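You operate a simulated robot arm through the tools that you are given. There is no shell and no other tool. Be economical: measure what you need, move in short steps, check, and stop when the job is done.

Carry out the task below with a simulated robot arm. There is one attempt and no reset: what you move stays moved.

TASK
Put things in order on the worktop under the wide window. At the end: the gold napkin pot stands where the beige clothes brush stood; the beige box (marked "CASTER") from the worktop under the wide window stands where the clear water bottle stood; the beige clothes brush is on the brown board; the clear water bottle stands where the gold napkin pot stood; whatever was shut is shut again. Leave all else as you found it, and nothing knocked over.
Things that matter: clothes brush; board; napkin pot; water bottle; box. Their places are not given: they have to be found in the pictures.

It is judged by the outcome, as a careful person would: the job done as asked, and still so three seconds after it is handed in. It fails if anything else is knocked over, pushed out of place, dropped, spilled or broken.

THE ROBOT
A 7-joint arm with a two-finger parallel gripper, fixed in place. Base frame: the origin is at the foot of the arm, x ahead of it, y to its left, z up; the work surface is at about z = 910. Lengths are in mm, angles in degrees, forces in N, time in s.
With the tool pointing down near the work surface it reaches from about 280 to 680 mm from the base axis. Its first joint turns from -66.0 to 66.0 degrees. Payload 1.57 kg.
Tool frame: the origin (TCP) lies between the finger pads and is the grasp point; the fingertips stand 30 mm ahead of it; z points along the fingers, y is the line along which they close. The gripper opens to 110 mm. The fingers are 24 mm wide and 12 mm thick; the gripper's body (48 by 112 mm) begins 78 mm behind the TCP.
Orientation is that of the tool frame in the base frame, as a unit quaternion [w, x, y, z]. With the fingers straight down and closing along the base's y, the tool's x points along the base's -x, its y along +y and its z along -z.

THE INTERFACE
- The arm moves only by the tool drive_tool. Its argument "plan" is a list of rows, each an object (a shift or turn left out is 0, a gripper value left out holds the last) with "claw": the opening in per cent of the stroke, from 0 (shut) to 100 (fully open); "linear": the shift along the tool's x, y, z in mm, a list of three; "angular": the turn, a rotation vector about the tool's x, y, z in degrees, a list of three. In form: [{"claw": claw, "linear": [x, y, z], "angular": [wx, wy, wz]}, ...]. A call has 1 to 10 rows; each row shifts and turns the commanded pose from where the row before left it, along the tool's axes as they then stand. A row lasts 0.2 s, in which the tool goes at most 50 mm and 8.6 degrees; a call with a longer step from one row to the next is refused whole, and so is a gripper value outside its range. A pose out of reach is approached as far as the arm can. The call stops where the force on the tool passes 40 N (or 10 N more than at its start, if that is more) or the arm is blocked; 0.2 s more then pass. The fingers move at their own pace (about 108 mm/s each) and stop on an object; they squeeze with about 24 N. The grip force told is the motor's: it shows also when the fingers shut on nothing. Time passes only in rows, and 0.2 s behind the last, so rows that do not move let the fingers close. It gives the time, the measured TCP pose, the force on the tool (base axes), the opening and the grip force at its end, in the units of the frame above (readings bear some noise), and new pictures: "views" is both (left out), scene, wrist or none.
- Cameras (640 x 400 px; columns grow to the right, rows downward): "scene" is fixed at [144, -375.9, 1423.8]; the picture's right is [0.93, -0.37, 0.00], its down [-0.14, -0.36, -0.92] and it looks along [0.34, 0.86, -0.39] (base axes); focal length 345 px, centre (320, 200). "wrist" rides on the gripper at [-36, 0, -80] in the tool frame; the picture's right is [0.00, -1.00, 0.00], its down [0.97, 0.00, -0.24] and it looks along [0.24, 0.00, 0.97] (tool axes); focal length 218 px, centre (320, 200).
- point_at(camera, pixels): for up to 12 pixels [column, row] of the newest picture of that camera ("zoom" is the newest enlarged one), the place [x, y, z] in the base frame of the surface seen there, good to about 2 mm. No time passes.
- zoom(camera, box): a new picture of the part [left, top, right, bottom] of that camera's present view, enlarged. No time passes.
- job_done(): hands the job in; it is judged then, once.

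Work in short steps. Measure before you move; look again where a grasp or a placing could have gone wrong, and mend it. You have 80 turns and 120 pictures in all, those below and enlarged ones among them. Open the gripper and draw the arm clear of the work before you hand the job in, unless the task says otherwise; then end with one line.

The tools are called after "Emit:" as name(argument=value, ...) on one line, values as JSON. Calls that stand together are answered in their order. drive_tool: Moves the arm, as the interface text tells. Its arguments: {"type":"object","properties":{"plan":{"type":"array","items":{"type":"object","properties":{"claw":{"type":"number"},"linear":{"type":"array","items":{"type":"number"}},"angular":{"type":"array","items":{"type":"number"}}}}},"views":{"type":"string","enum":["both","scene","wrist","none"]}},"required":["plan"]} The other tools are called the same way: point_at (camera, pixels) gives the place of the surface under pixels of a picture; zoom (camera, box) takes an enlarged picture of a part of a camera's view; job_done () hands the job in.

At the start:

```text
clock: 0.0
eef_pos: [309.9, 207.3, 1235.4]
tcp_rot: [0.001, 0.0, 1.0, 0.0]
contact_force: [-0.4, 0.0, 0.2]
finger_gap: 110.2
finger_force: 0.2
```

scene: 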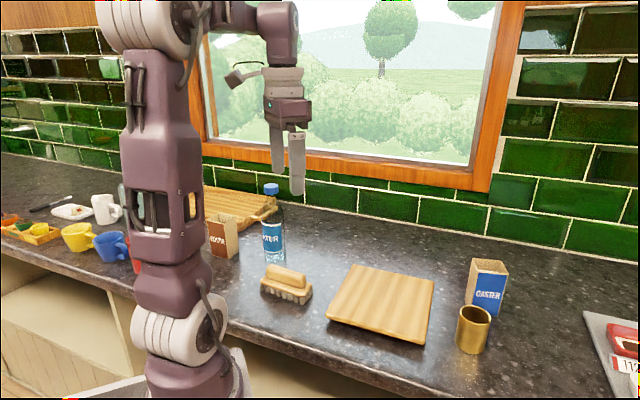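
wrist: 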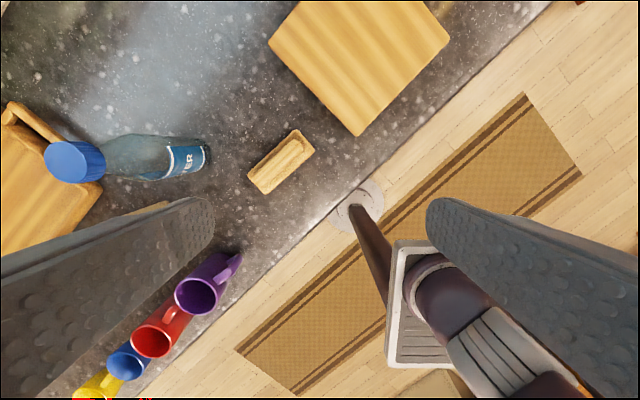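

The scene shows the brush at (287,285), board (380,305), pot (473,330), CASTER box (487,287) and bottle (272,230). I'll zoom in to measure them.

Emit:
zoom(camera="scene", box=[200, 170, 360, 320])

Emit:
zoom(camera="scene", box=[400, 230, 560, 370])

Emit:
point_at(camera="scene", pixels=[[271, 188], [272, 245], [287, 272], [287, 292], [349, 266], [434, 279], [326, 316], [421, 343], [474, 314], [472, 335], [488, 264], [487, 295]])

```text
2.67 times, centred on (280, 245) of scene
```

zoom: 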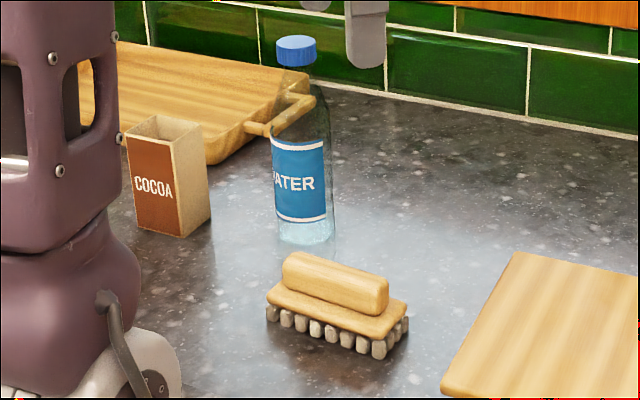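

```text
2.86 times, centred on (480, 300) of scene
```

zoom: 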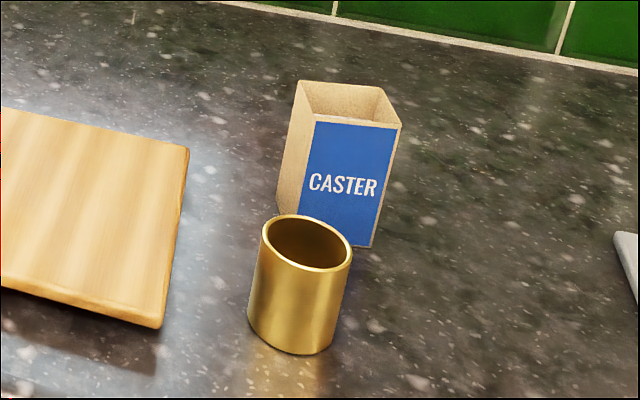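

```text
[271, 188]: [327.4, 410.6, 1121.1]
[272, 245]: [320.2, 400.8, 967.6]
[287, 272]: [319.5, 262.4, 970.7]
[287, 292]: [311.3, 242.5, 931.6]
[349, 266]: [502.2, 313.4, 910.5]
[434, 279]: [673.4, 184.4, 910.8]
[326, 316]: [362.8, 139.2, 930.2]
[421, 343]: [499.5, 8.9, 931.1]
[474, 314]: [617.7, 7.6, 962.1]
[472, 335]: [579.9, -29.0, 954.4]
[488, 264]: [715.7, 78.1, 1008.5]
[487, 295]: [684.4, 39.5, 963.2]
```

Emit:
point_at(camera="zoom", pixels=[[301, 83], [381, 90], [398, 127], [316, 122], [371, 243], [310, 216], [267, 230], [348, 258], [315, 268], [290, 352], [183, 150], [279, 205]])

Emit:
zoom(camera="wrist", box=[0, 80, 320, 280])

Emit:
point_at(camera="wrist", pixels=[[297, 130], [313, 151], [265, 193], [248, 176], [281, 162], [270, 43], [360, 135], [449, 45], [75, 162], [195, 155], [297, 146], [265, 178]])

```text
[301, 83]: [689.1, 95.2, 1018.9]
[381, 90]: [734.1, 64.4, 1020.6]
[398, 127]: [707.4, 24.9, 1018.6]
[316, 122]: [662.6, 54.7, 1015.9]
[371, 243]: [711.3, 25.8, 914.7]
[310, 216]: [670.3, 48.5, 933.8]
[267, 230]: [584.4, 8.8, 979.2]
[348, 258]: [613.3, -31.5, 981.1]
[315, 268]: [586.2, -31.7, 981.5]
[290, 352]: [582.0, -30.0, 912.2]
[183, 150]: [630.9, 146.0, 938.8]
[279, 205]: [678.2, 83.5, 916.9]
```

```text
2.00 times, centred on (160, 180) of wrist
```

zoom: 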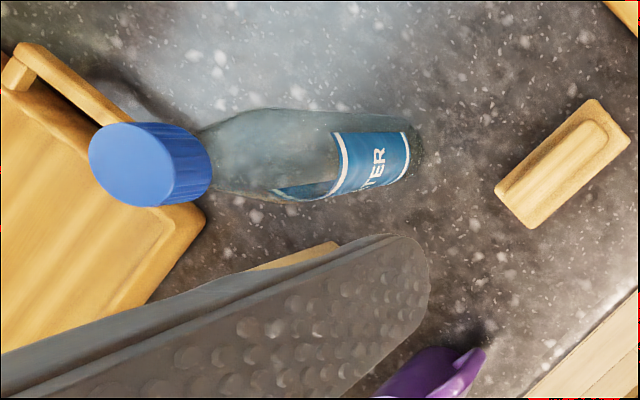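

```text
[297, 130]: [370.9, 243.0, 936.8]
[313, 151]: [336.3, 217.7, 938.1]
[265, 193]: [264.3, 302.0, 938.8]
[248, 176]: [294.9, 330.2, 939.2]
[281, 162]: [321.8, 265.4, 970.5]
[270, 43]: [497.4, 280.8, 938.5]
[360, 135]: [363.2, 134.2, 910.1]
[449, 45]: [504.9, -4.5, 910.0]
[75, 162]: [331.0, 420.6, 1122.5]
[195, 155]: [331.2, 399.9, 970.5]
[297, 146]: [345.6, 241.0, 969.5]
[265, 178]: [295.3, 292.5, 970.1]
```

Brush centre is about (317,273), long axis about -39°. I'll move above it and turn the gripper 39° so the fingers close across its width.

Emit:
drive_tool(plan=[{"claw": 100, "linear": [-1.4, 13.2, 35]}, {"linear": [-1.4, 13.2, 35]}, {"linear": [-1.4, 13.2, 35]}, {"linear": [-1.4, 13.2, 35]}, {"linear": [-1.4, 13.2, 35]}, {"angular": [0, 0, 7.8]}, {"angular": [0, 0, 7.8]}, {"angular": [0, 0, 7.8]}, {"angular": [0, 0, 7.8]}, {"angular": [0, 0, 7.8]}])

```text
clock: 2.2
eef_pos: [318.0, 273.4, 1060.2]
tcp_rot: [0.0, 0.335, 0.942, 0.0]
contact_force: [-0.7, -0.7, -0.5]
finger_gap: 110.2
finger_force: 0.0
```

scene: 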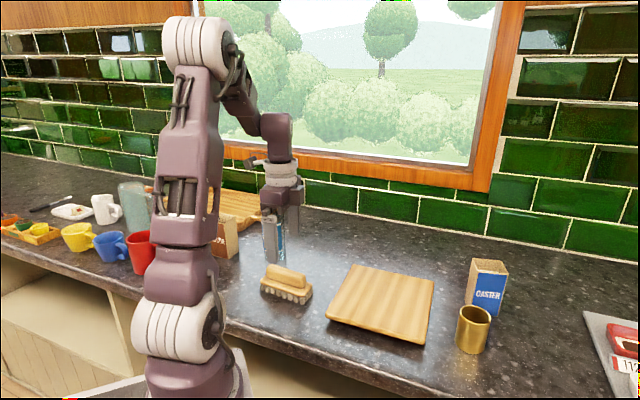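
wrist: 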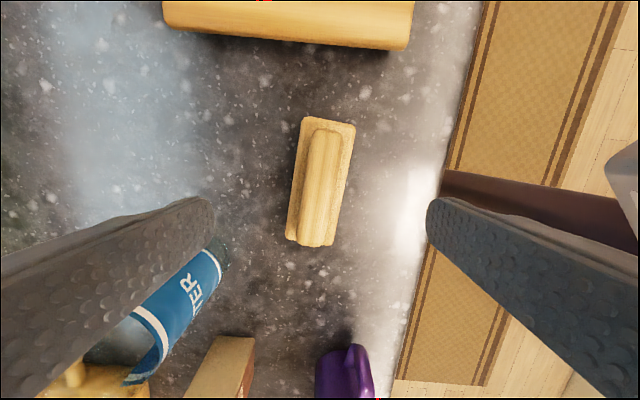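

Emit:
point_at(camera="wrist", pixels=[[304, 120], [353, 126], [288, 236], [331, 242], [327, 135], [312, 235], [320, 180], [178, 290], [200, 265]])

```text
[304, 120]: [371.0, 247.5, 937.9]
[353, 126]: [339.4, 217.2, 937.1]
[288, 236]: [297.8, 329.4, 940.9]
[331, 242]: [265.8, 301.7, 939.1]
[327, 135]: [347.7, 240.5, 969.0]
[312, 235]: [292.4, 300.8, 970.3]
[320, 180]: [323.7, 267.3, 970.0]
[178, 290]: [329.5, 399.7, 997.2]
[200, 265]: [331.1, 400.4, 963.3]
```

Brush axis is at 131.5°, so I'll turn another 9.5°, go down and grip the plate.

Emit:
drive_tool(plan=[{"angular": [0, 0, 4.8]}, {"angular": [0, 0, 4.7]}, {"linear": [0, 0, 40]}, {"linear": [0, 0, 40]}, {"linear": [0, 0, 20]}, {"linear": [0, 0, 13]}, {"claw": 0}, {"claw": 0}, {"claw": 0}])

```text
clock: 4.2
eef_pos: [316.5, 272.9, 948.2]
tcp_rot: [0.0, 0.411, 0.912, 0.001]
contact_force: [-0.1, 0.5, -1.1]
finger_gap: 49.5
finger_force: 23.9
```

scene: 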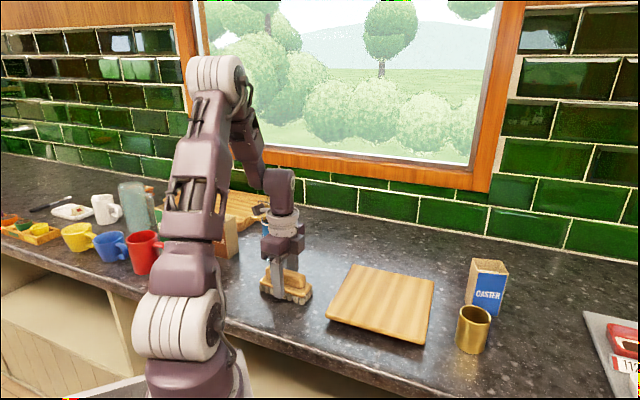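
wrist: 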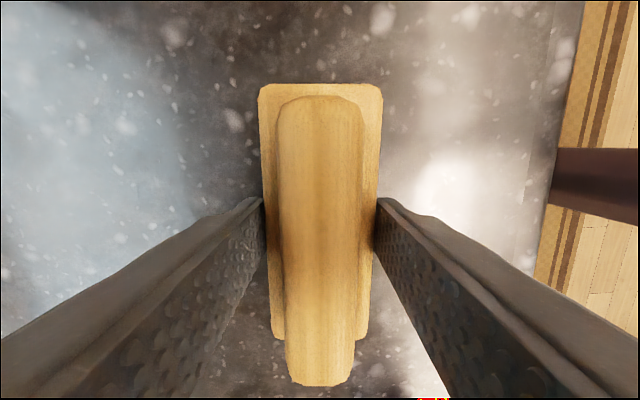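

Gripped at 49.5 mm. I'll lift it and carry it over the board centre, about (498,140).

Emit:
drive_tool(plan=[{"linear": [0, 0, -40]}, {"linear": [0, 0, -40]}, {"linear": [-36.65, 7.97, 0]}, {"linear": [-36.65, 7.97, 0]}, {"linear": [-36.65, 7.97, 0]}, {"linear": [-36.65, 7.97, 0]}, {"linear": [-36.65, 7.97, 0]}, {"linear": [-36.65, 7.97, 0]}, {"linear": [0, 0, 30]}])

```text
clock: 6.2
eef_pos: [499.2, 138.3, 995.3]
tcp_rot: [0.0, 0.411, 0.912, 0.0]
contact_force: [-0.4, -0.6, -1.4]
finger_gap: 49.6
finger_force: 23.7
```

scene: 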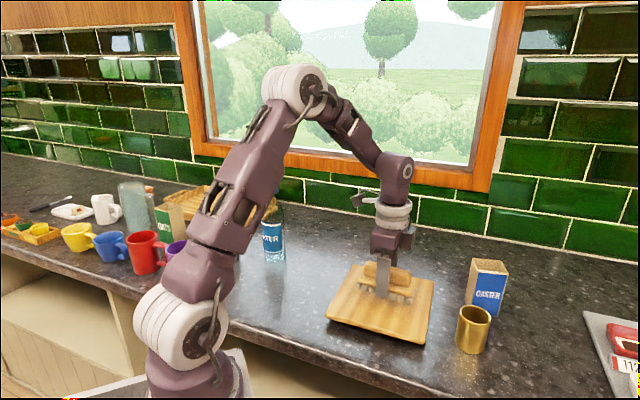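
wrist: 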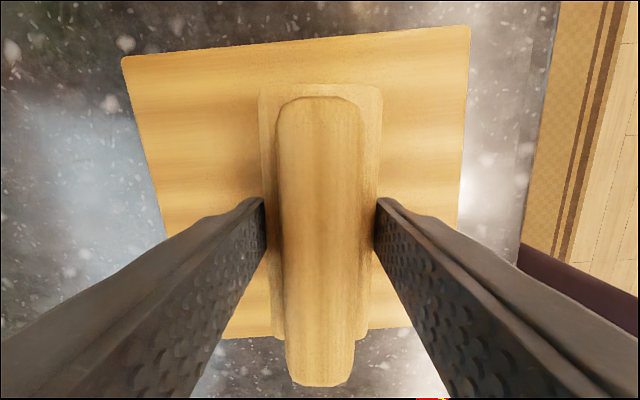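

Centred over the board, I'll lower it to contact.

Emit:
drive_tool(plan=[{"linear": [0, 0, 10]}, {"linear": [0, 0, 6]}, {"linear": [0, 0, 2]}, {"linear": [0, 0, 1]}, {}], views="scene")

```text
clock: 7.4
eef_pos: [500.3, 139.4, 977.2]
tcp_rot: [0.0, 0.411, 0.912, 0.0]
contact_force: [-0.5, -1.2, -0.7]
finger_gap: 49.5
finger_force: 24.5
```

scene: 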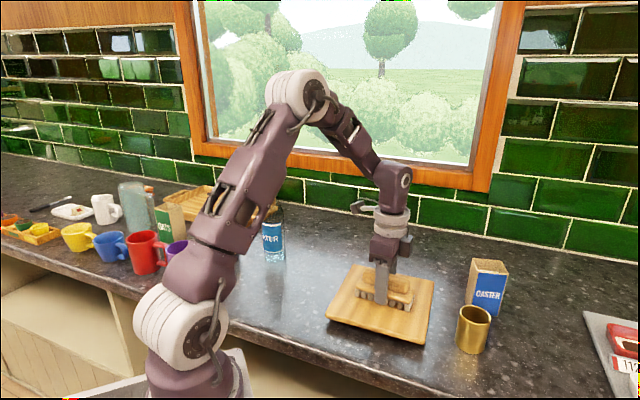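

Load is partly off; one more mm, then I open and rise.

Emit:
drive_tool(plan=[{"linear": [0, 0, 1]}, {}, {"claw": 80}, {"claw": 80}, {"linear": [0, 0, -30]}, {"linear": [0, 0, -40]}, {"linear": [0, 0, -40]}])

```text
clock: 9.0
eef_pos: [498.2, 140.0, 1086.6]
tcp_rot: [-0.001, 0.411, 0.912, 0.0]
contact_force: [0.4, 0.4, 0.6]
finger_gap: 87.9
finger_force: 0.1
```

scene: 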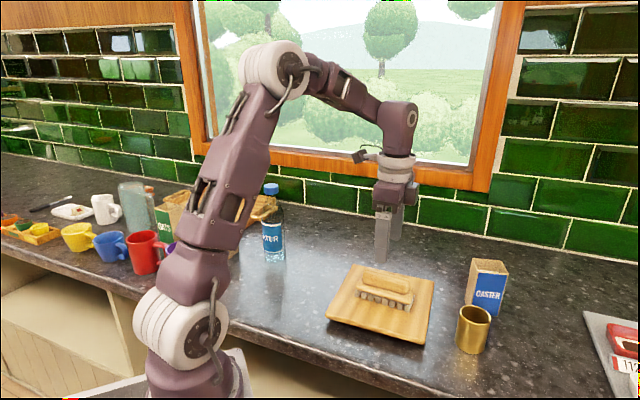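
wrist: 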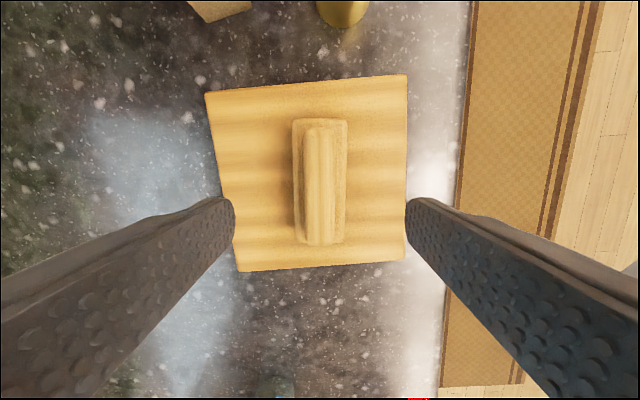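

Brush sits well on the board. Now I'll turn the gripper back so it closes along y and go above the pot at about (599,-11).

Emit:
drive_tool(plan=[{"angular": [0, 0, -8.1], "claw": 100}, {"angular": [0, 0, -8.1]}, {"angular": [0, 0, -8.1]}, {"angular": [0, 0, -8.1]}, {"angular": [0, 0, -8.1]}, {"angular": [0, 0, -8.1]}, {"linear": [-25.2, -37.7, 0]}, {"linear": [-25.2, -37.7, 0]}, {"linear": [-25.2, -37.7, 0]}, {"linear": [-25.2, -37.7, 0]}])

```text
clock: 11.2
eef_pos: [601.2, -12.9, 1087.3]
tcp_rot: [0.0, -0.002, 1.0, 0.0]
contact_force: [0.3, -0.3, 0.4]
finger_gap: 109.9
finger_force: 0.1
```

scene: 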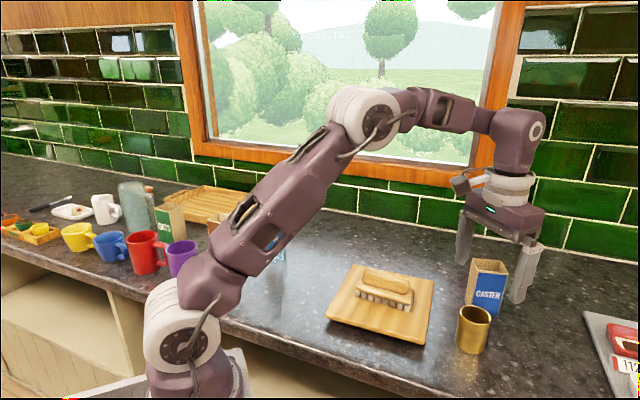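
wrist: 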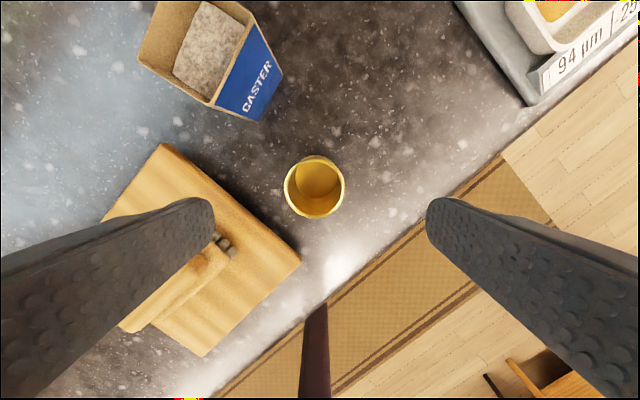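

Emit:
point_at(camera="wrist", pixels=[[286, 188], [342, 188], [315, 159], [315, 216], [296, 168], [336, 168], [301, 262], [140, 60], [214, 103], [277, 72]])

Emit:
zoom(camera="wrist", box=[100, 0, 360, 240])

```text
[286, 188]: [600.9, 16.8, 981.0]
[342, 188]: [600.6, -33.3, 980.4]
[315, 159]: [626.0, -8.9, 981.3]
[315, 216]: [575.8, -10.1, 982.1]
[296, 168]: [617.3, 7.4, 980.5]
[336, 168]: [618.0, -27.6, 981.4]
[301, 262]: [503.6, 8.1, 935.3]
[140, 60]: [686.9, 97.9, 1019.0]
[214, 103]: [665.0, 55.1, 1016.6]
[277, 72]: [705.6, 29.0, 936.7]
```

```text
1.67 times, centred on (230, 120) of wrist
```

zoom: 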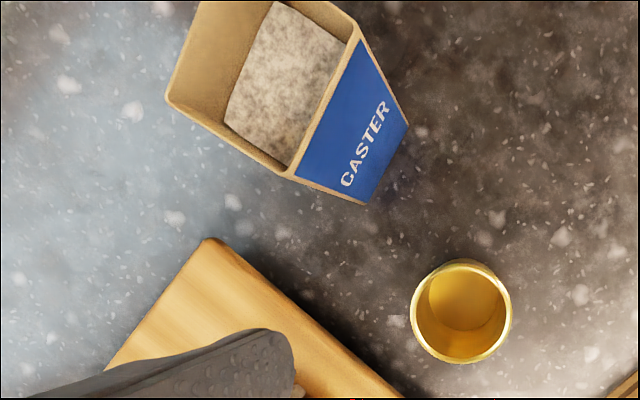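

Pot centre is (601,-9), diameter 52. I'll go down to z≈950 and grip it.

Emit:
drive_tool(plan=[{"linear": [0, 4, 40]}, {"linear": [0, 0, 40]}, {"linear": [0, 0, 35]}, {"linear": [0, 0, 20]}, {}, {"claw": 0}, {"claw": 0}, {"claw": 0}])

```text
clock: 13.0
eef_pos: [599.1, -8.4, 952.3]
tcp_rot: [0.0, -0.002, 1.0, 0.0]
contact_force: [0.1, -0.1, -1.0]
finger_gap: 53.3
finger_force: 23.8
```

scene: 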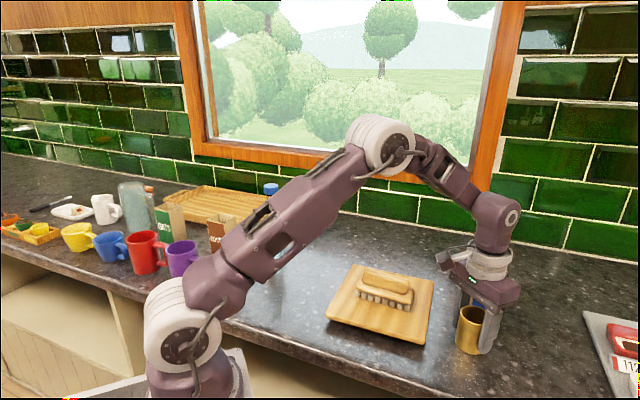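
wrist: 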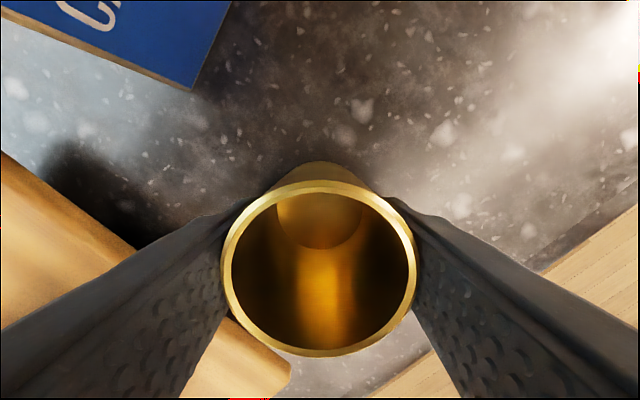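

Pot gripped (53.3 mm). I'll lift it.

Emit:
drive_tool(plan=[{"linear": [0, 0, -45]}, {"linear": [0, 0, -45]}, {"linear": [0, 0, -40]}, {}], views="scene")

Emit:
drive_tool(plan=[{"linear": [31.2, 31.4, 0]}, {"linear": [31.2, 31.4, 0]}, {"linear": [31.2, 31.4, 0]}, {"linear": [31.2, 31.4, 0]}, {"linear": [31.2, 31.4, 0]}, {"linear": [31.2, 31.4, 0]}, {"linear": [31.2, 31.4, 0]}, {"linear": [31.2, 31.4, 0]}, {"linear": [31.2, 31.4, 0]}, {}])

```text
clock: 14.0
eef_pos: [596.9, -8.4, 1083.0]
tcp_rot: [0.0, -0.001, 1.0, 0.001]
contact_force: [-0.6, -0.1, -1.6]
finger_gap: 53.4
finger_force: 24.6
```

scene: 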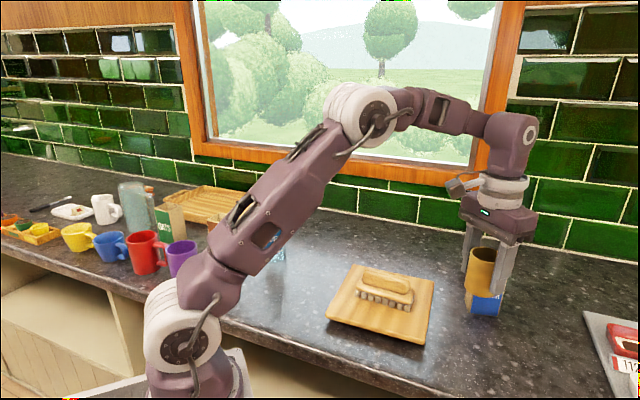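

```text
clock: 16.2
eef_pos: [319.6, 277.6, 1081.4]
tcp_rot: [-0.001, -0.001, 1.0, -0.001]
contact_force: [-0.2, 0.6, -1.4]
finger_gap: 53.7
finger_force: 24.1
```

scene: 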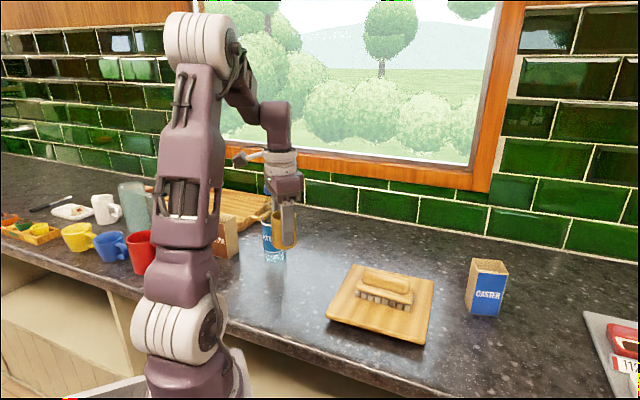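
wrist: 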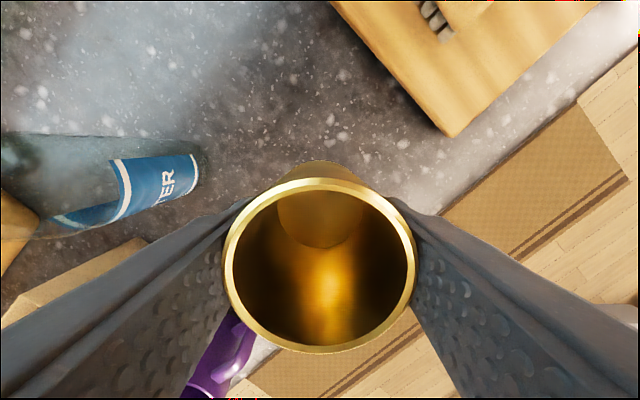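

I'll lower the pot to its grasp height (952.5) with a small correction.

Emit:
drive_tool(plan=[{"linear": [1.5, -3.5, 40]}, {"linear": [0, 0, 40]}, {"linear": [0, 0, 30]}, {"linear": [0, 0, 14]}, {"linear": [0, 0, 4]}, {"linear": [0, 0, 1]}, {}])

```text
clock: 17.8
eef_pos: [317.2, 271.7, 954.6]
tcp_rot: [0.001, -0.001, 1.0, 0.0]
contact_force: [0.4, 1.1, -1.6]
finger_gap: 53.6
finger_force: 24.0
```

scene: 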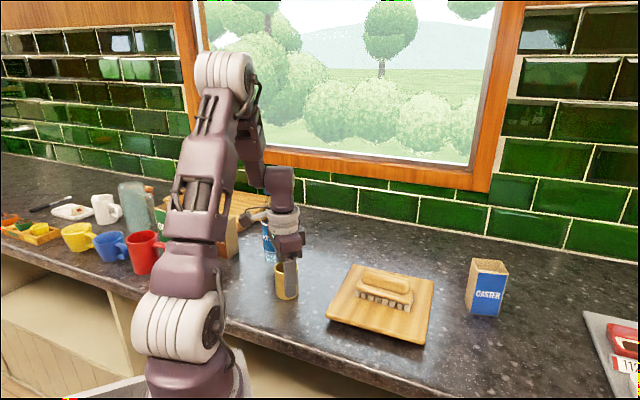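
wrist: 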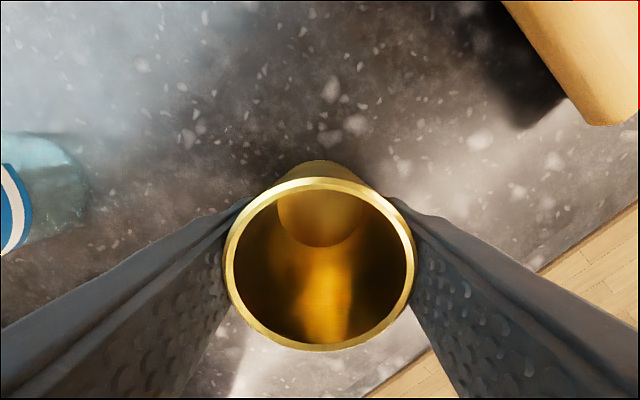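

Emit:
drive_tool(plan=[{"linear": [0, 1, 1]}, {"linear": [0, 0, 1]}, {"linear": [0, 0, 0.5]}, {"claw": 85}, {"claw": 85}, {"linear": [0, 0, -45]}, {"linear": [0, 0, -45]}, {"linear": [0, 0, -45]}])

```text
clock: 19.6
eef_pos: [315.9, 273.8, 1087.4]
tcp_rot: [0.0, -0.001, 1.0, -0.001]
contact_force: [0.4, -0.6, 0.6]
finger_gap: 93.7
finger_force: 0.1
```

scene: 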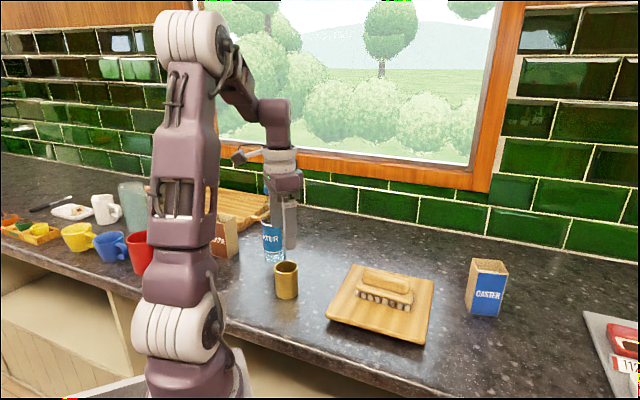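
wrist: 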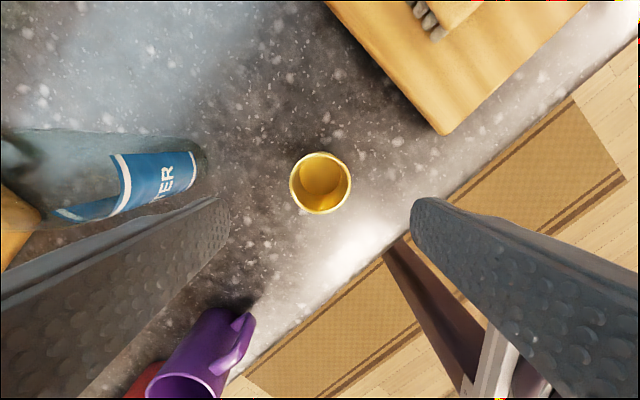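

Pot placed at the brush's old spot. Next is the CASTER box, before the tall bottle is set beside it. I'll turn 34° to align with its faces, travel near it, and check the wall position.

Emit:
drive_tool(plan=[{"linear": [0, 0, -40], "claw": 100}, {"angular": [0, 0, 8.5]}, {"angular": [0, 0, 8.5]}, {"angular": [0, 0, 8.5]}, {"angular": [0, 0, 8.5]}], views="none")

Emit:
drive_tool(plan=[{"linear": [-43.5, 3.9, 0]}, {"linear": [-43.5, 3.9, 0]}, {"linear": [-43.5, 3.9, 0]}, {"linear": [-43.5, 3.9, 0]}, {"linear": [-43.5, 3.9, 0]}, {"linear": [-43.5, 3.9, 0]}, {"linear": [-43.5, 3.9, 0]}, {"linear": [-43.5, 3.9, 0]}, {"linear": [-43.5, 3.9, 0]}, {}])

Emit:
point_at(camera="scene", pixels=[[400, 208], [460, 222], [580, 250], [560, 320], [585, 312], [600, 330], [290, 264], [280, 298]])

```text
clock: 20.8
eef_pos: [317.2, 273.1, 1125.7]
tcp_rot: [-0.001, 0.292, 0.956, 0.001]
contact_force: [0.1, -0.6, 0.0]
finger_gap: 110.4
finger_force: 0.1
```

```text
clock: 23.0
eef_pos: [633.6, 85.8, 1119.0]
tcp_rot: [0.0, 0.292, 0.956, 0.0]
contact_force: [-0.3, 0.5, -0.2]
finger_gap: 109.8
finger_force: 0.1
out of reach, approached as far as the arm can: row 9
```

scene: 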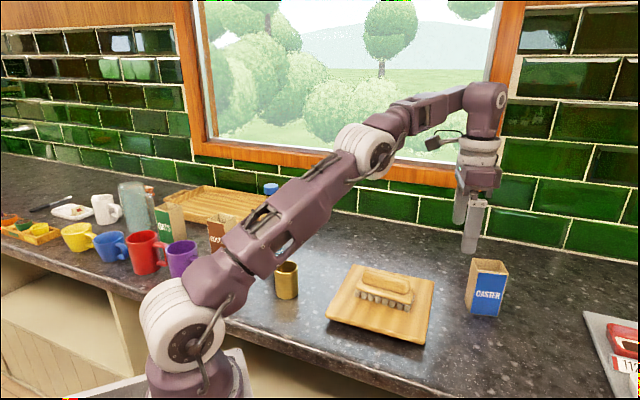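
wrist: 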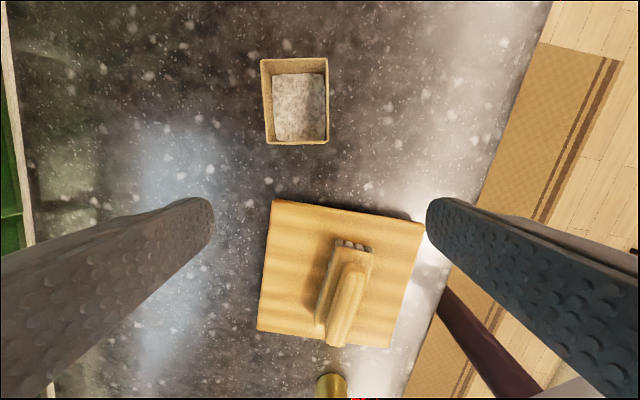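

```text
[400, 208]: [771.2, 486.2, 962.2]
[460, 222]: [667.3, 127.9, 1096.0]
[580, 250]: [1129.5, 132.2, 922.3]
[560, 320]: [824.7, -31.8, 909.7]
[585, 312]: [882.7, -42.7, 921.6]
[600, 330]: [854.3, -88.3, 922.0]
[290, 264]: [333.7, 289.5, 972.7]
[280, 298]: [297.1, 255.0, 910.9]
```

Reach limits the vertical pose, so I'll tilt the fingers 20° outward about the closing axis, then read the pose.

Emit:
drive_tool(plan=[{"angular": [0, -7, 0]}, {"angular": [0, -7, 0]}, {"angular": [0, -6, 0]}, {}])

Emit:
point_at(camera="wrist", pixels=[[300, 120], [320, 100]])

```text
clock: 24.0
eef_pos: [634.1, 84.8, 1119.3]
tcp_rot: [0.167, 0.287, 0.942, -0.051]
contact_force: [0.1, 0.1, -0.5]
finger_gap: 110.2
finger_force: 0.1
```

scene: 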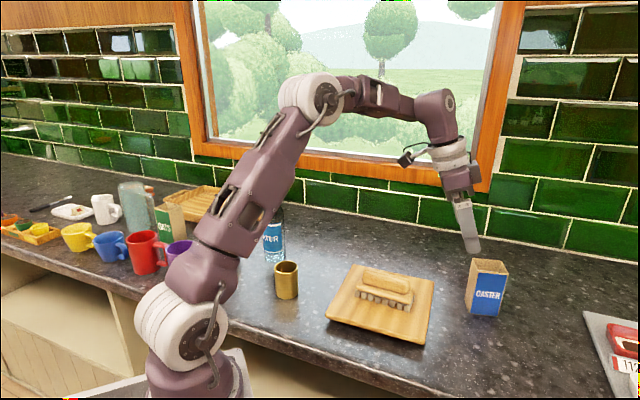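
wrist: 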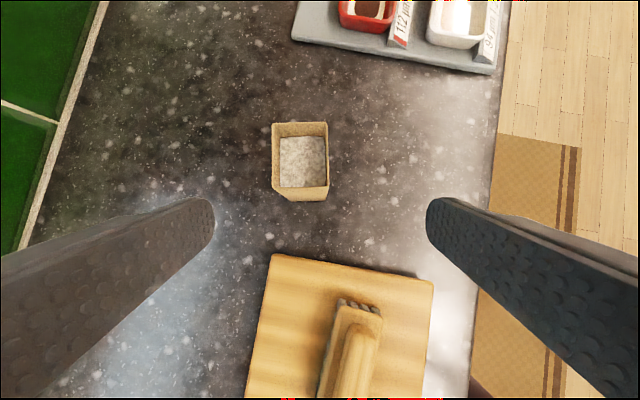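

```text
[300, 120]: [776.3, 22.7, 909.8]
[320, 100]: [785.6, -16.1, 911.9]
```

Emit:
zoom(camera="wrist", box=[220, 90, 380, 240])

Emit:
point_at(camera="wrist", pixels=[[273, 125], [326, 123], [327, 186], [275, 188], [277, 186], [325, 184]])

```text
2.67 times, centred on (300, 165) of wrist
```

zoom: 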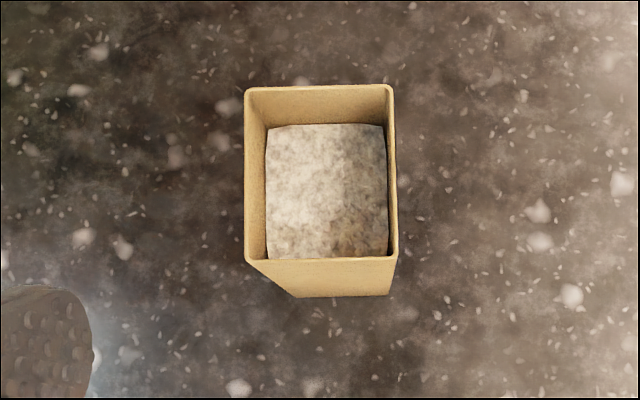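

```text
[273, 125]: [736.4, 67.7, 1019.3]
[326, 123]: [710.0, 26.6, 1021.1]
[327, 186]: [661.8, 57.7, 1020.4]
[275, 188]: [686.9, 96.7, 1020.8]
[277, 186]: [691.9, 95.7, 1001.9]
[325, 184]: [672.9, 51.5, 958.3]
```

Box centre is (699,62), faces at 57°. I'll line up laterally and approach along the tool axis most of the way.

Emit:
drive_tool(plan=[{"linear": [-9, 17.6, 0]}, {"linear": [0, 0, 40]}, {"linear": [0, 0, 40]}, {"linear": [0, 0, 20]}, {}])

```text
clock: 25.2
eef_pos: [678.9, 73.8, 1028.0]
tcp_rot: [0.166, 0.287, 0.942, -0.051]
contact_force: [-0.6, -0.2, -0.6]
finger_gap: 109.8
finger_force: 0.0
```

scene: 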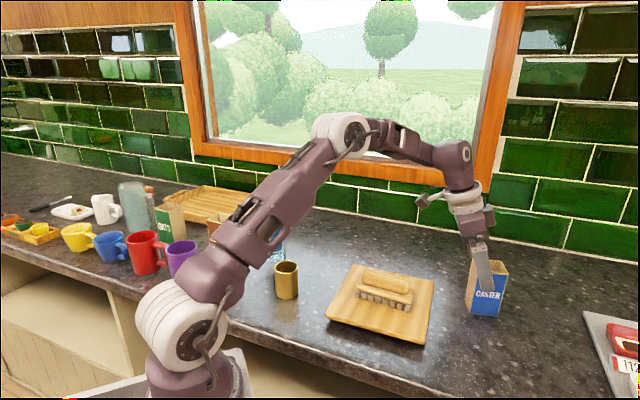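
wrist: 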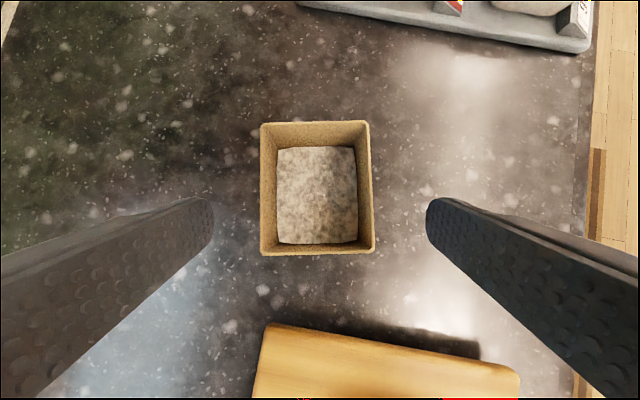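

Well centred between the fingers. I'll finish the approach and close.

Emit:
drive_tool(plan=[{"linear": [0, 0, 30]}, {"linear": [0, 0, 18]}, {}, {"claw": 0}, {"claw": 0}, {"claw": 0}])

```text
clock: 26.6
eef_pos: [691.6, 64.9, 982.7]
tcp_rot: [0.167, 0.287, 0.942, -0.05]
contact_force: [1.0, 0.3, 0.4]
finger_gap: 49.9
finger_force: 24.1
```

scene: 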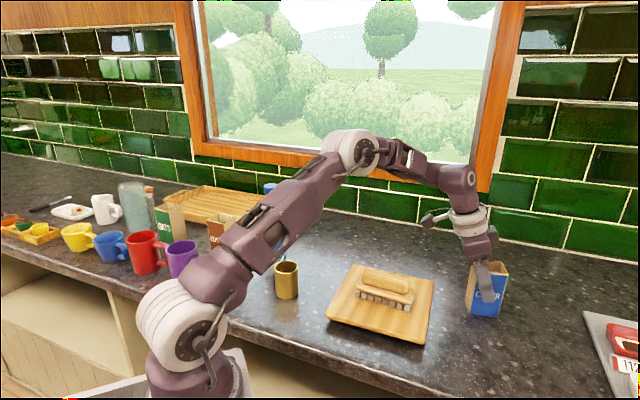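
wrist: 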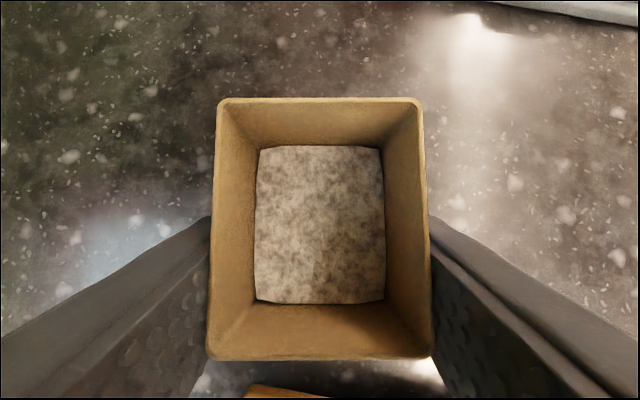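

Gripped at 49.9 mm. I'll lift it and carry it to the free spot near (500,350), clear of the board.

Emit:
drive_tool(plan=[{"linear": [-6.85, 0, -18.8]}, {"linear": [-6.85, 0, -18.8]}, {"linear": [-3.4, 0, -9.4]}, {}])

```text
clock: 27.6
eef_pos: [693.0, 65.7, 1030.9]
tcp_rot: [0.167, 0.287, 0.942, -0.05]
contact_force: [0.3, 0.5, -2.3]
finger_gap: 50.1
finger_force: 24.4
```

scene: 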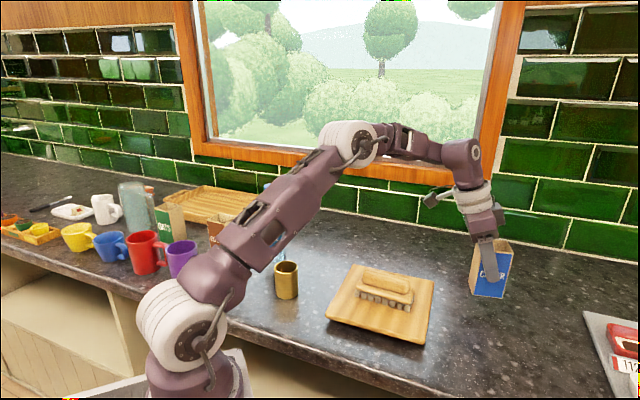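
wrist: 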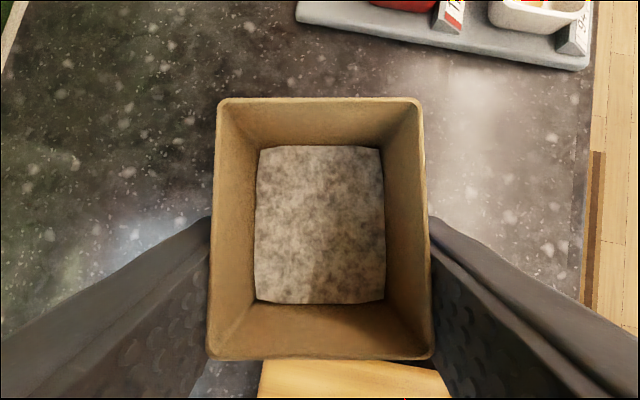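

Emit:
drive_tool(plan=[{"linear": [33.4, 14, -14.4]}, {"linear": [33.4, 14, -14.4]}, {"linear": [33.4, 14, -14.4]}, {"linear": [33.4, 14, -14.4]}, {"linear": [33.4, 14, -14.4]}, {"linear": [33.4, 14, -14.4]}, {"linear": [33.4, 14, -14.4]}, {"linear": [33.4, 14, -14.4]}, {"linear": [33.4, 14, -14.4]}, {}])

```text
clock: 29.8
eef_pos: [489.6, 353.2, 1052.2]
tcp_rot: [0.166, 0.287, 0.942, -0.05]
contact_force: [-0.1, -0.3, -2.0]
finger_gap: 49.9
finger_force: 23.7
```

scene: 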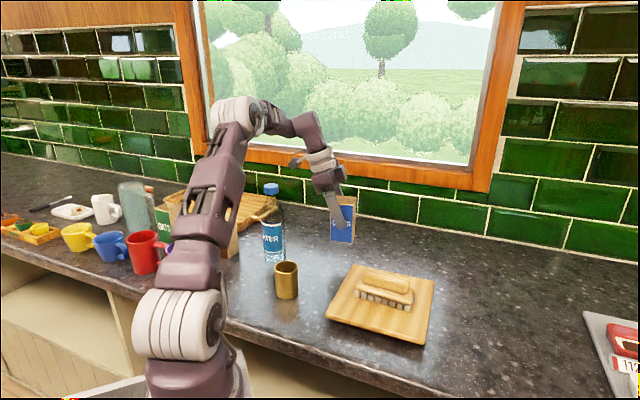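
wrist: 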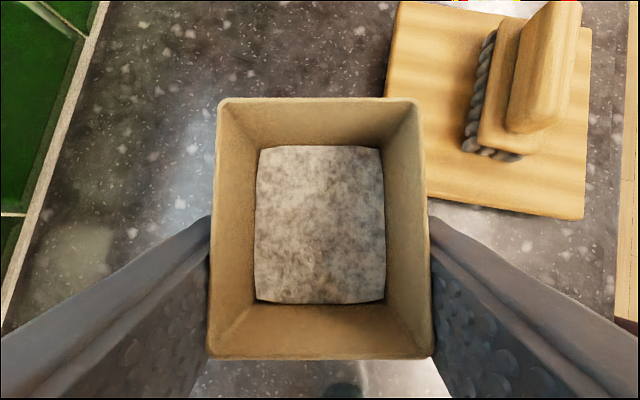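

Spot clear; I'll lower straight down to z≈983.

Emit:
drive_tool(plan=[{"linear": [9.6, 0, 26.3]}, {"linear": [9.6, 0, 26.3]}, {"linear": [3.4, 0, 9.4]}, {"linear": [0.7, 0, 1.9]}, {}])

```text
clock: 31.0
eef_pos: [492.0, 354.4, 981.6]
tcp_rot: [0.167, 0.287, 0.942, -0.05]
contact_force: [-1.2, 0.1, 1.1]
finger_gap: 50.1
finger_force: 24.4
```

scene: 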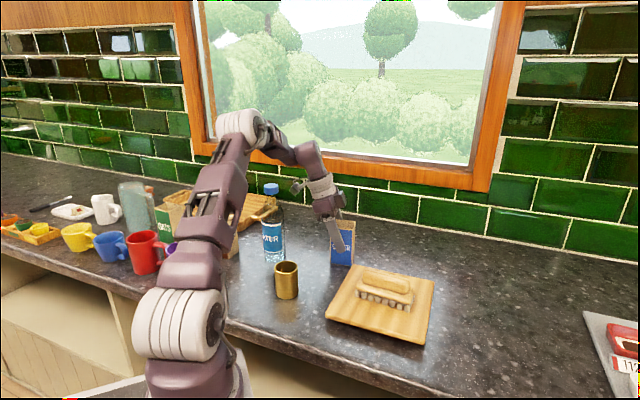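
wrist: 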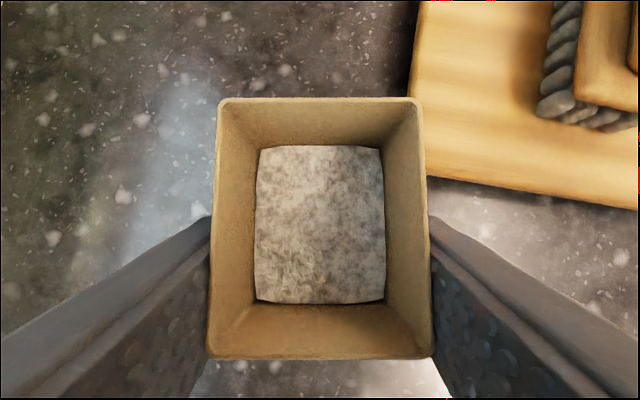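

Contact felt; I'll open, back out along the tool axis and untilt.

Emit:
drive_tool(plan=[{"claw": 100}, {"claw": 100}, {"linear": [0, 0, -45]}, {"linear": [0, 0, -45]}, {"linear": [0, 0, -45]}, {"angular": [0, 7, 0]}, {"angular": [0, 7, 0]}, {"angular": [0, 6, 0]}])

Emit:
zoom(camera="scene", box=[180, 160, 380, 310])

```text
clock: 32.8
eef_pos: [454.7, 379.8, 1110.6]
tcp_rot: [0.0, 0.293, 0.956, 0.0]
contact_force: [-0.3, 0.4, 0.1]
finger_gap: 109.6
finger_force: 0.1
```

scene: 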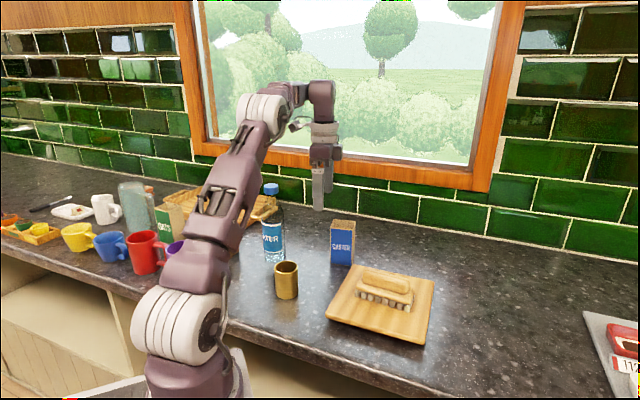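
wrist: 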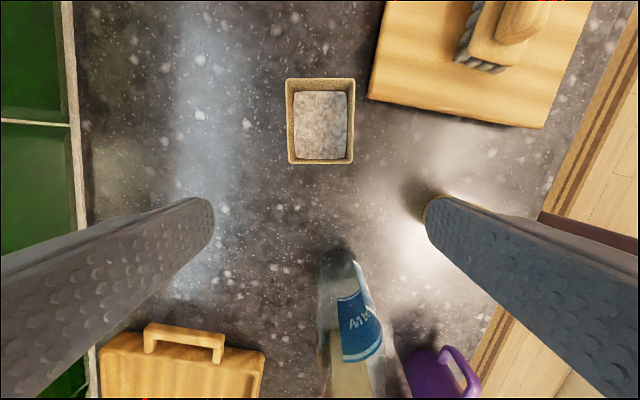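

```text
2.67 times, centred on (280, 235) of scene
```

zoom: 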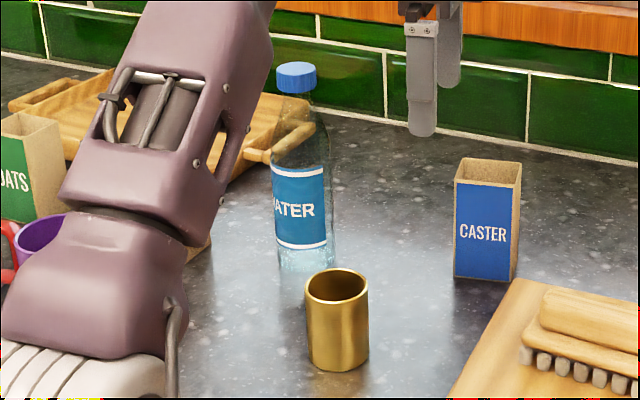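

Box stands upright at the temporary spot. Now I'll measure the bottle.

Emit:
point_at(camera="zoom", pixels=[[297, 72], [280, 78], [314, 78], [297, 64], [297, 80], [275, 210], [321, 210], [298, 210], [298, 90], [330, 210], [285, 262], [310, 262]])

Emit:
point_at(camera="wrist", pixels=[[340, 310], [365, 310], [380, 330], [338, 265], [150, 340], [220, 345], [350, 355], [345, 250], [353, 85], [290, 162], [410, 370]])

```text
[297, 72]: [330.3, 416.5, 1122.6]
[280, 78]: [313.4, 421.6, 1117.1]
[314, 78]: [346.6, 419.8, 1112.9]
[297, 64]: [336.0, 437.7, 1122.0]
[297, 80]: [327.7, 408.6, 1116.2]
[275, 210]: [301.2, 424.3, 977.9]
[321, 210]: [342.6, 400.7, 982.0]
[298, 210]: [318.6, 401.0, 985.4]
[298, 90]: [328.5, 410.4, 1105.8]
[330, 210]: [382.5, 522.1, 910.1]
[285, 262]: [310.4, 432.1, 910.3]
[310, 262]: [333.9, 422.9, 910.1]
```

```text
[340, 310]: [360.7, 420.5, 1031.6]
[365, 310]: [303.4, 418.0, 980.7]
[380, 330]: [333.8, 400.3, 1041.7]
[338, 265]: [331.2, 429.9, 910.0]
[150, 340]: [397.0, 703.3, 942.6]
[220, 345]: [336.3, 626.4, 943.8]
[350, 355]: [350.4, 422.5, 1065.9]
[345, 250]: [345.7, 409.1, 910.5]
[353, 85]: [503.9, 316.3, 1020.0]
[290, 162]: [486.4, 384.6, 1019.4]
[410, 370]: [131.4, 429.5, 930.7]
```

Bottle centre is about (330.5,427), radius 30, top at 1122. I'll raise and go over it, keeping clear of its cap.

Emit:
drive_tool(plan=[{"linear": [0, 0, -35]}, {"linear": [0, 0, -35]}, {"linear": [43.1, -10.1, 0]}, {"linear": [43.1, -10.1, 0]}, {"linear": [43.1, -10.1, 0]}, {}])

```text
clock: 34.2
eef_pos: [326.8, 427.7, 1168.4]
tcp_rot: [0.0, 0.291, 0.957, 0.0]
contact_force: [0.5, 0.5, 0.0]
finger_gap: 109.9
finger_force: 0.1
out of reach, approached as far as the arm can: row 2
```

scene: 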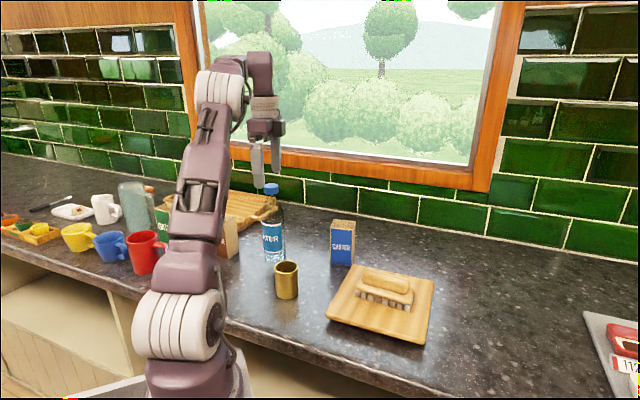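
wrist: 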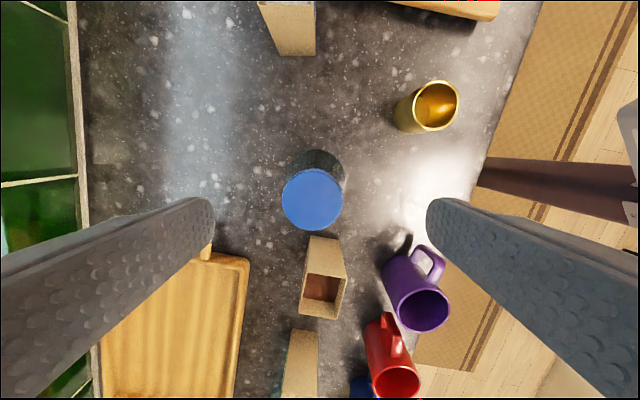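

Emit:
point_at(camera="wrist", pixels=[[283, 200], [342, 200], [312, 171], [312, 228], [312, 200], [205, 248], [245, 262], [333, 160], [310, 240], [342, 240]])

```text
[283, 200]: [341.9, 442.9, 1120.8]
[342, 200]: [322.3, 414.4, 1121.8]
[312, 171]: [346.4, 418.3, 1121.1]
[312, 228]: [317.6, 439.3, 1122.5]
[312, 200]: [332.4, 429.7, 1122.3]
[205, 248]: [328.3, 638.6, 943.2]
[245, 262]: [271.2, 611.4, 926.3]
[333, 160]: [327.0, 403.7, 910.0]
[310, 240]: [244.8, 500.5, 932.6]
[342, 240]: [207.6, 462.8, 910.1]
```

Cap centre is (332,428.5). I'll correct and descend to z≈1051 (gripper body 7 mm above the cap), then close.

Emit:
drive_tool(plan=[{"linear": [-3.6, 3.6, 0]}, {"linear": [0, 0, 40]}, {"linear": [0, 0, 40]}, {"linear": [0, 0, 25]}, {"linear": [0, 0, 12]}, {}])

```text
clock: 35.6
eef_pos: [333.7, 427.7, 1048.7]
tcp_rot: [0.0, 0.291, 0.957, -0.001]
contact_force: [0.2, -0.6, 0.1]
finger_gap: 110.2
finger_force: 0.1
```

scene: 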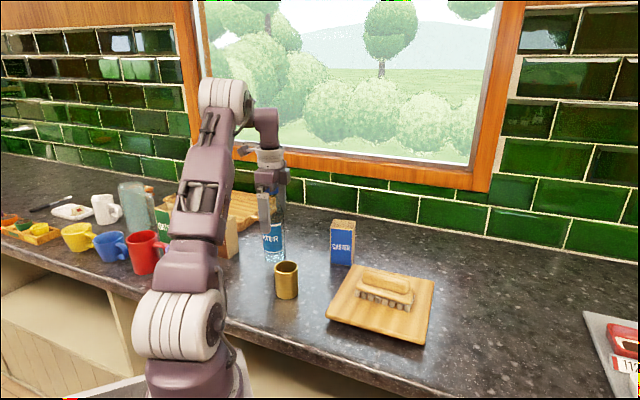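
wrist: 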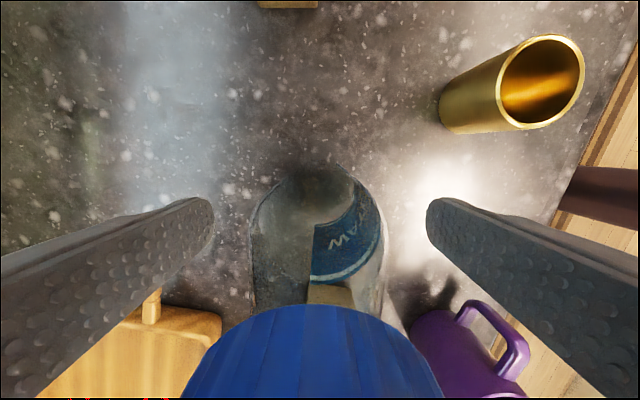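

Clear; I'll close on the bottle.

Emit:
drive_tool(plan=[{"claw": 0}, {"claw": 0}, {"claw": 0}], views="scene")

Emit:
zoom(camera="scene", box=[220, 170, 320, 300])

```text
clock: 36.4
eef_pos: [332.9, 427.2, 1049.3]
tcp_rot: [0.0, 0.291, 0.957, -0.001]
contact_force: [0.1, 0.0, -0.6]
finger_gap: 57.0
finger_force: 24.3
```

scene: 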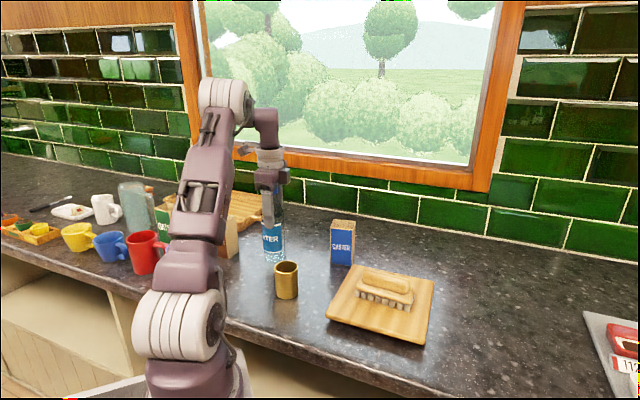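

```text
3.08 times, centred on (270, 235) of scene
```

zoom: 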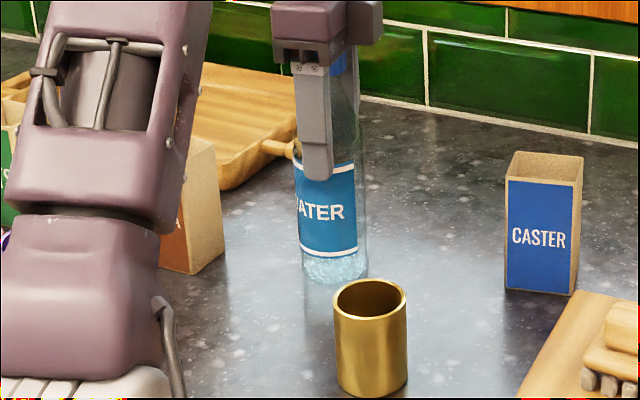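

Grip holds at 57 mm. I'll lift 105 mm straight up and check for slipping.

Emit:
drive_tool(plan=[{"linear": [0, 0, -15]}, {"linear": [0, 0, -30]}, {"linear": [0, 0, -30]}, {"linear": [0, 0, -30]}, {}])

```text
clock: 37.6
eef_pos: [334.0, 427.0, 1156.9]
tcp_rot: [0.0, 0.292, 0.956, 0.0]
contact_force: [-0.6, 0.0, -0.3]
finger_gap: 56.7
finger_force: 23.9
```

scene: 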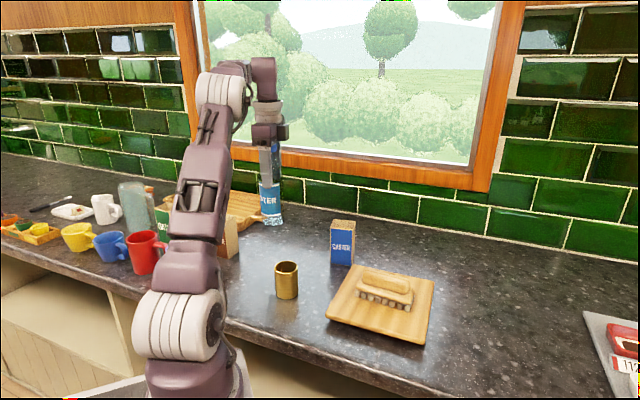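
wrist: 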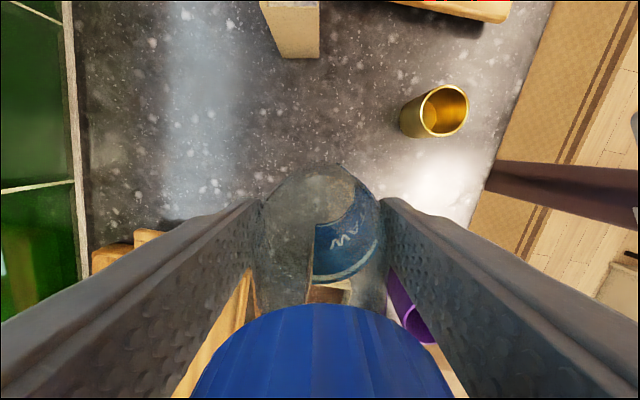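

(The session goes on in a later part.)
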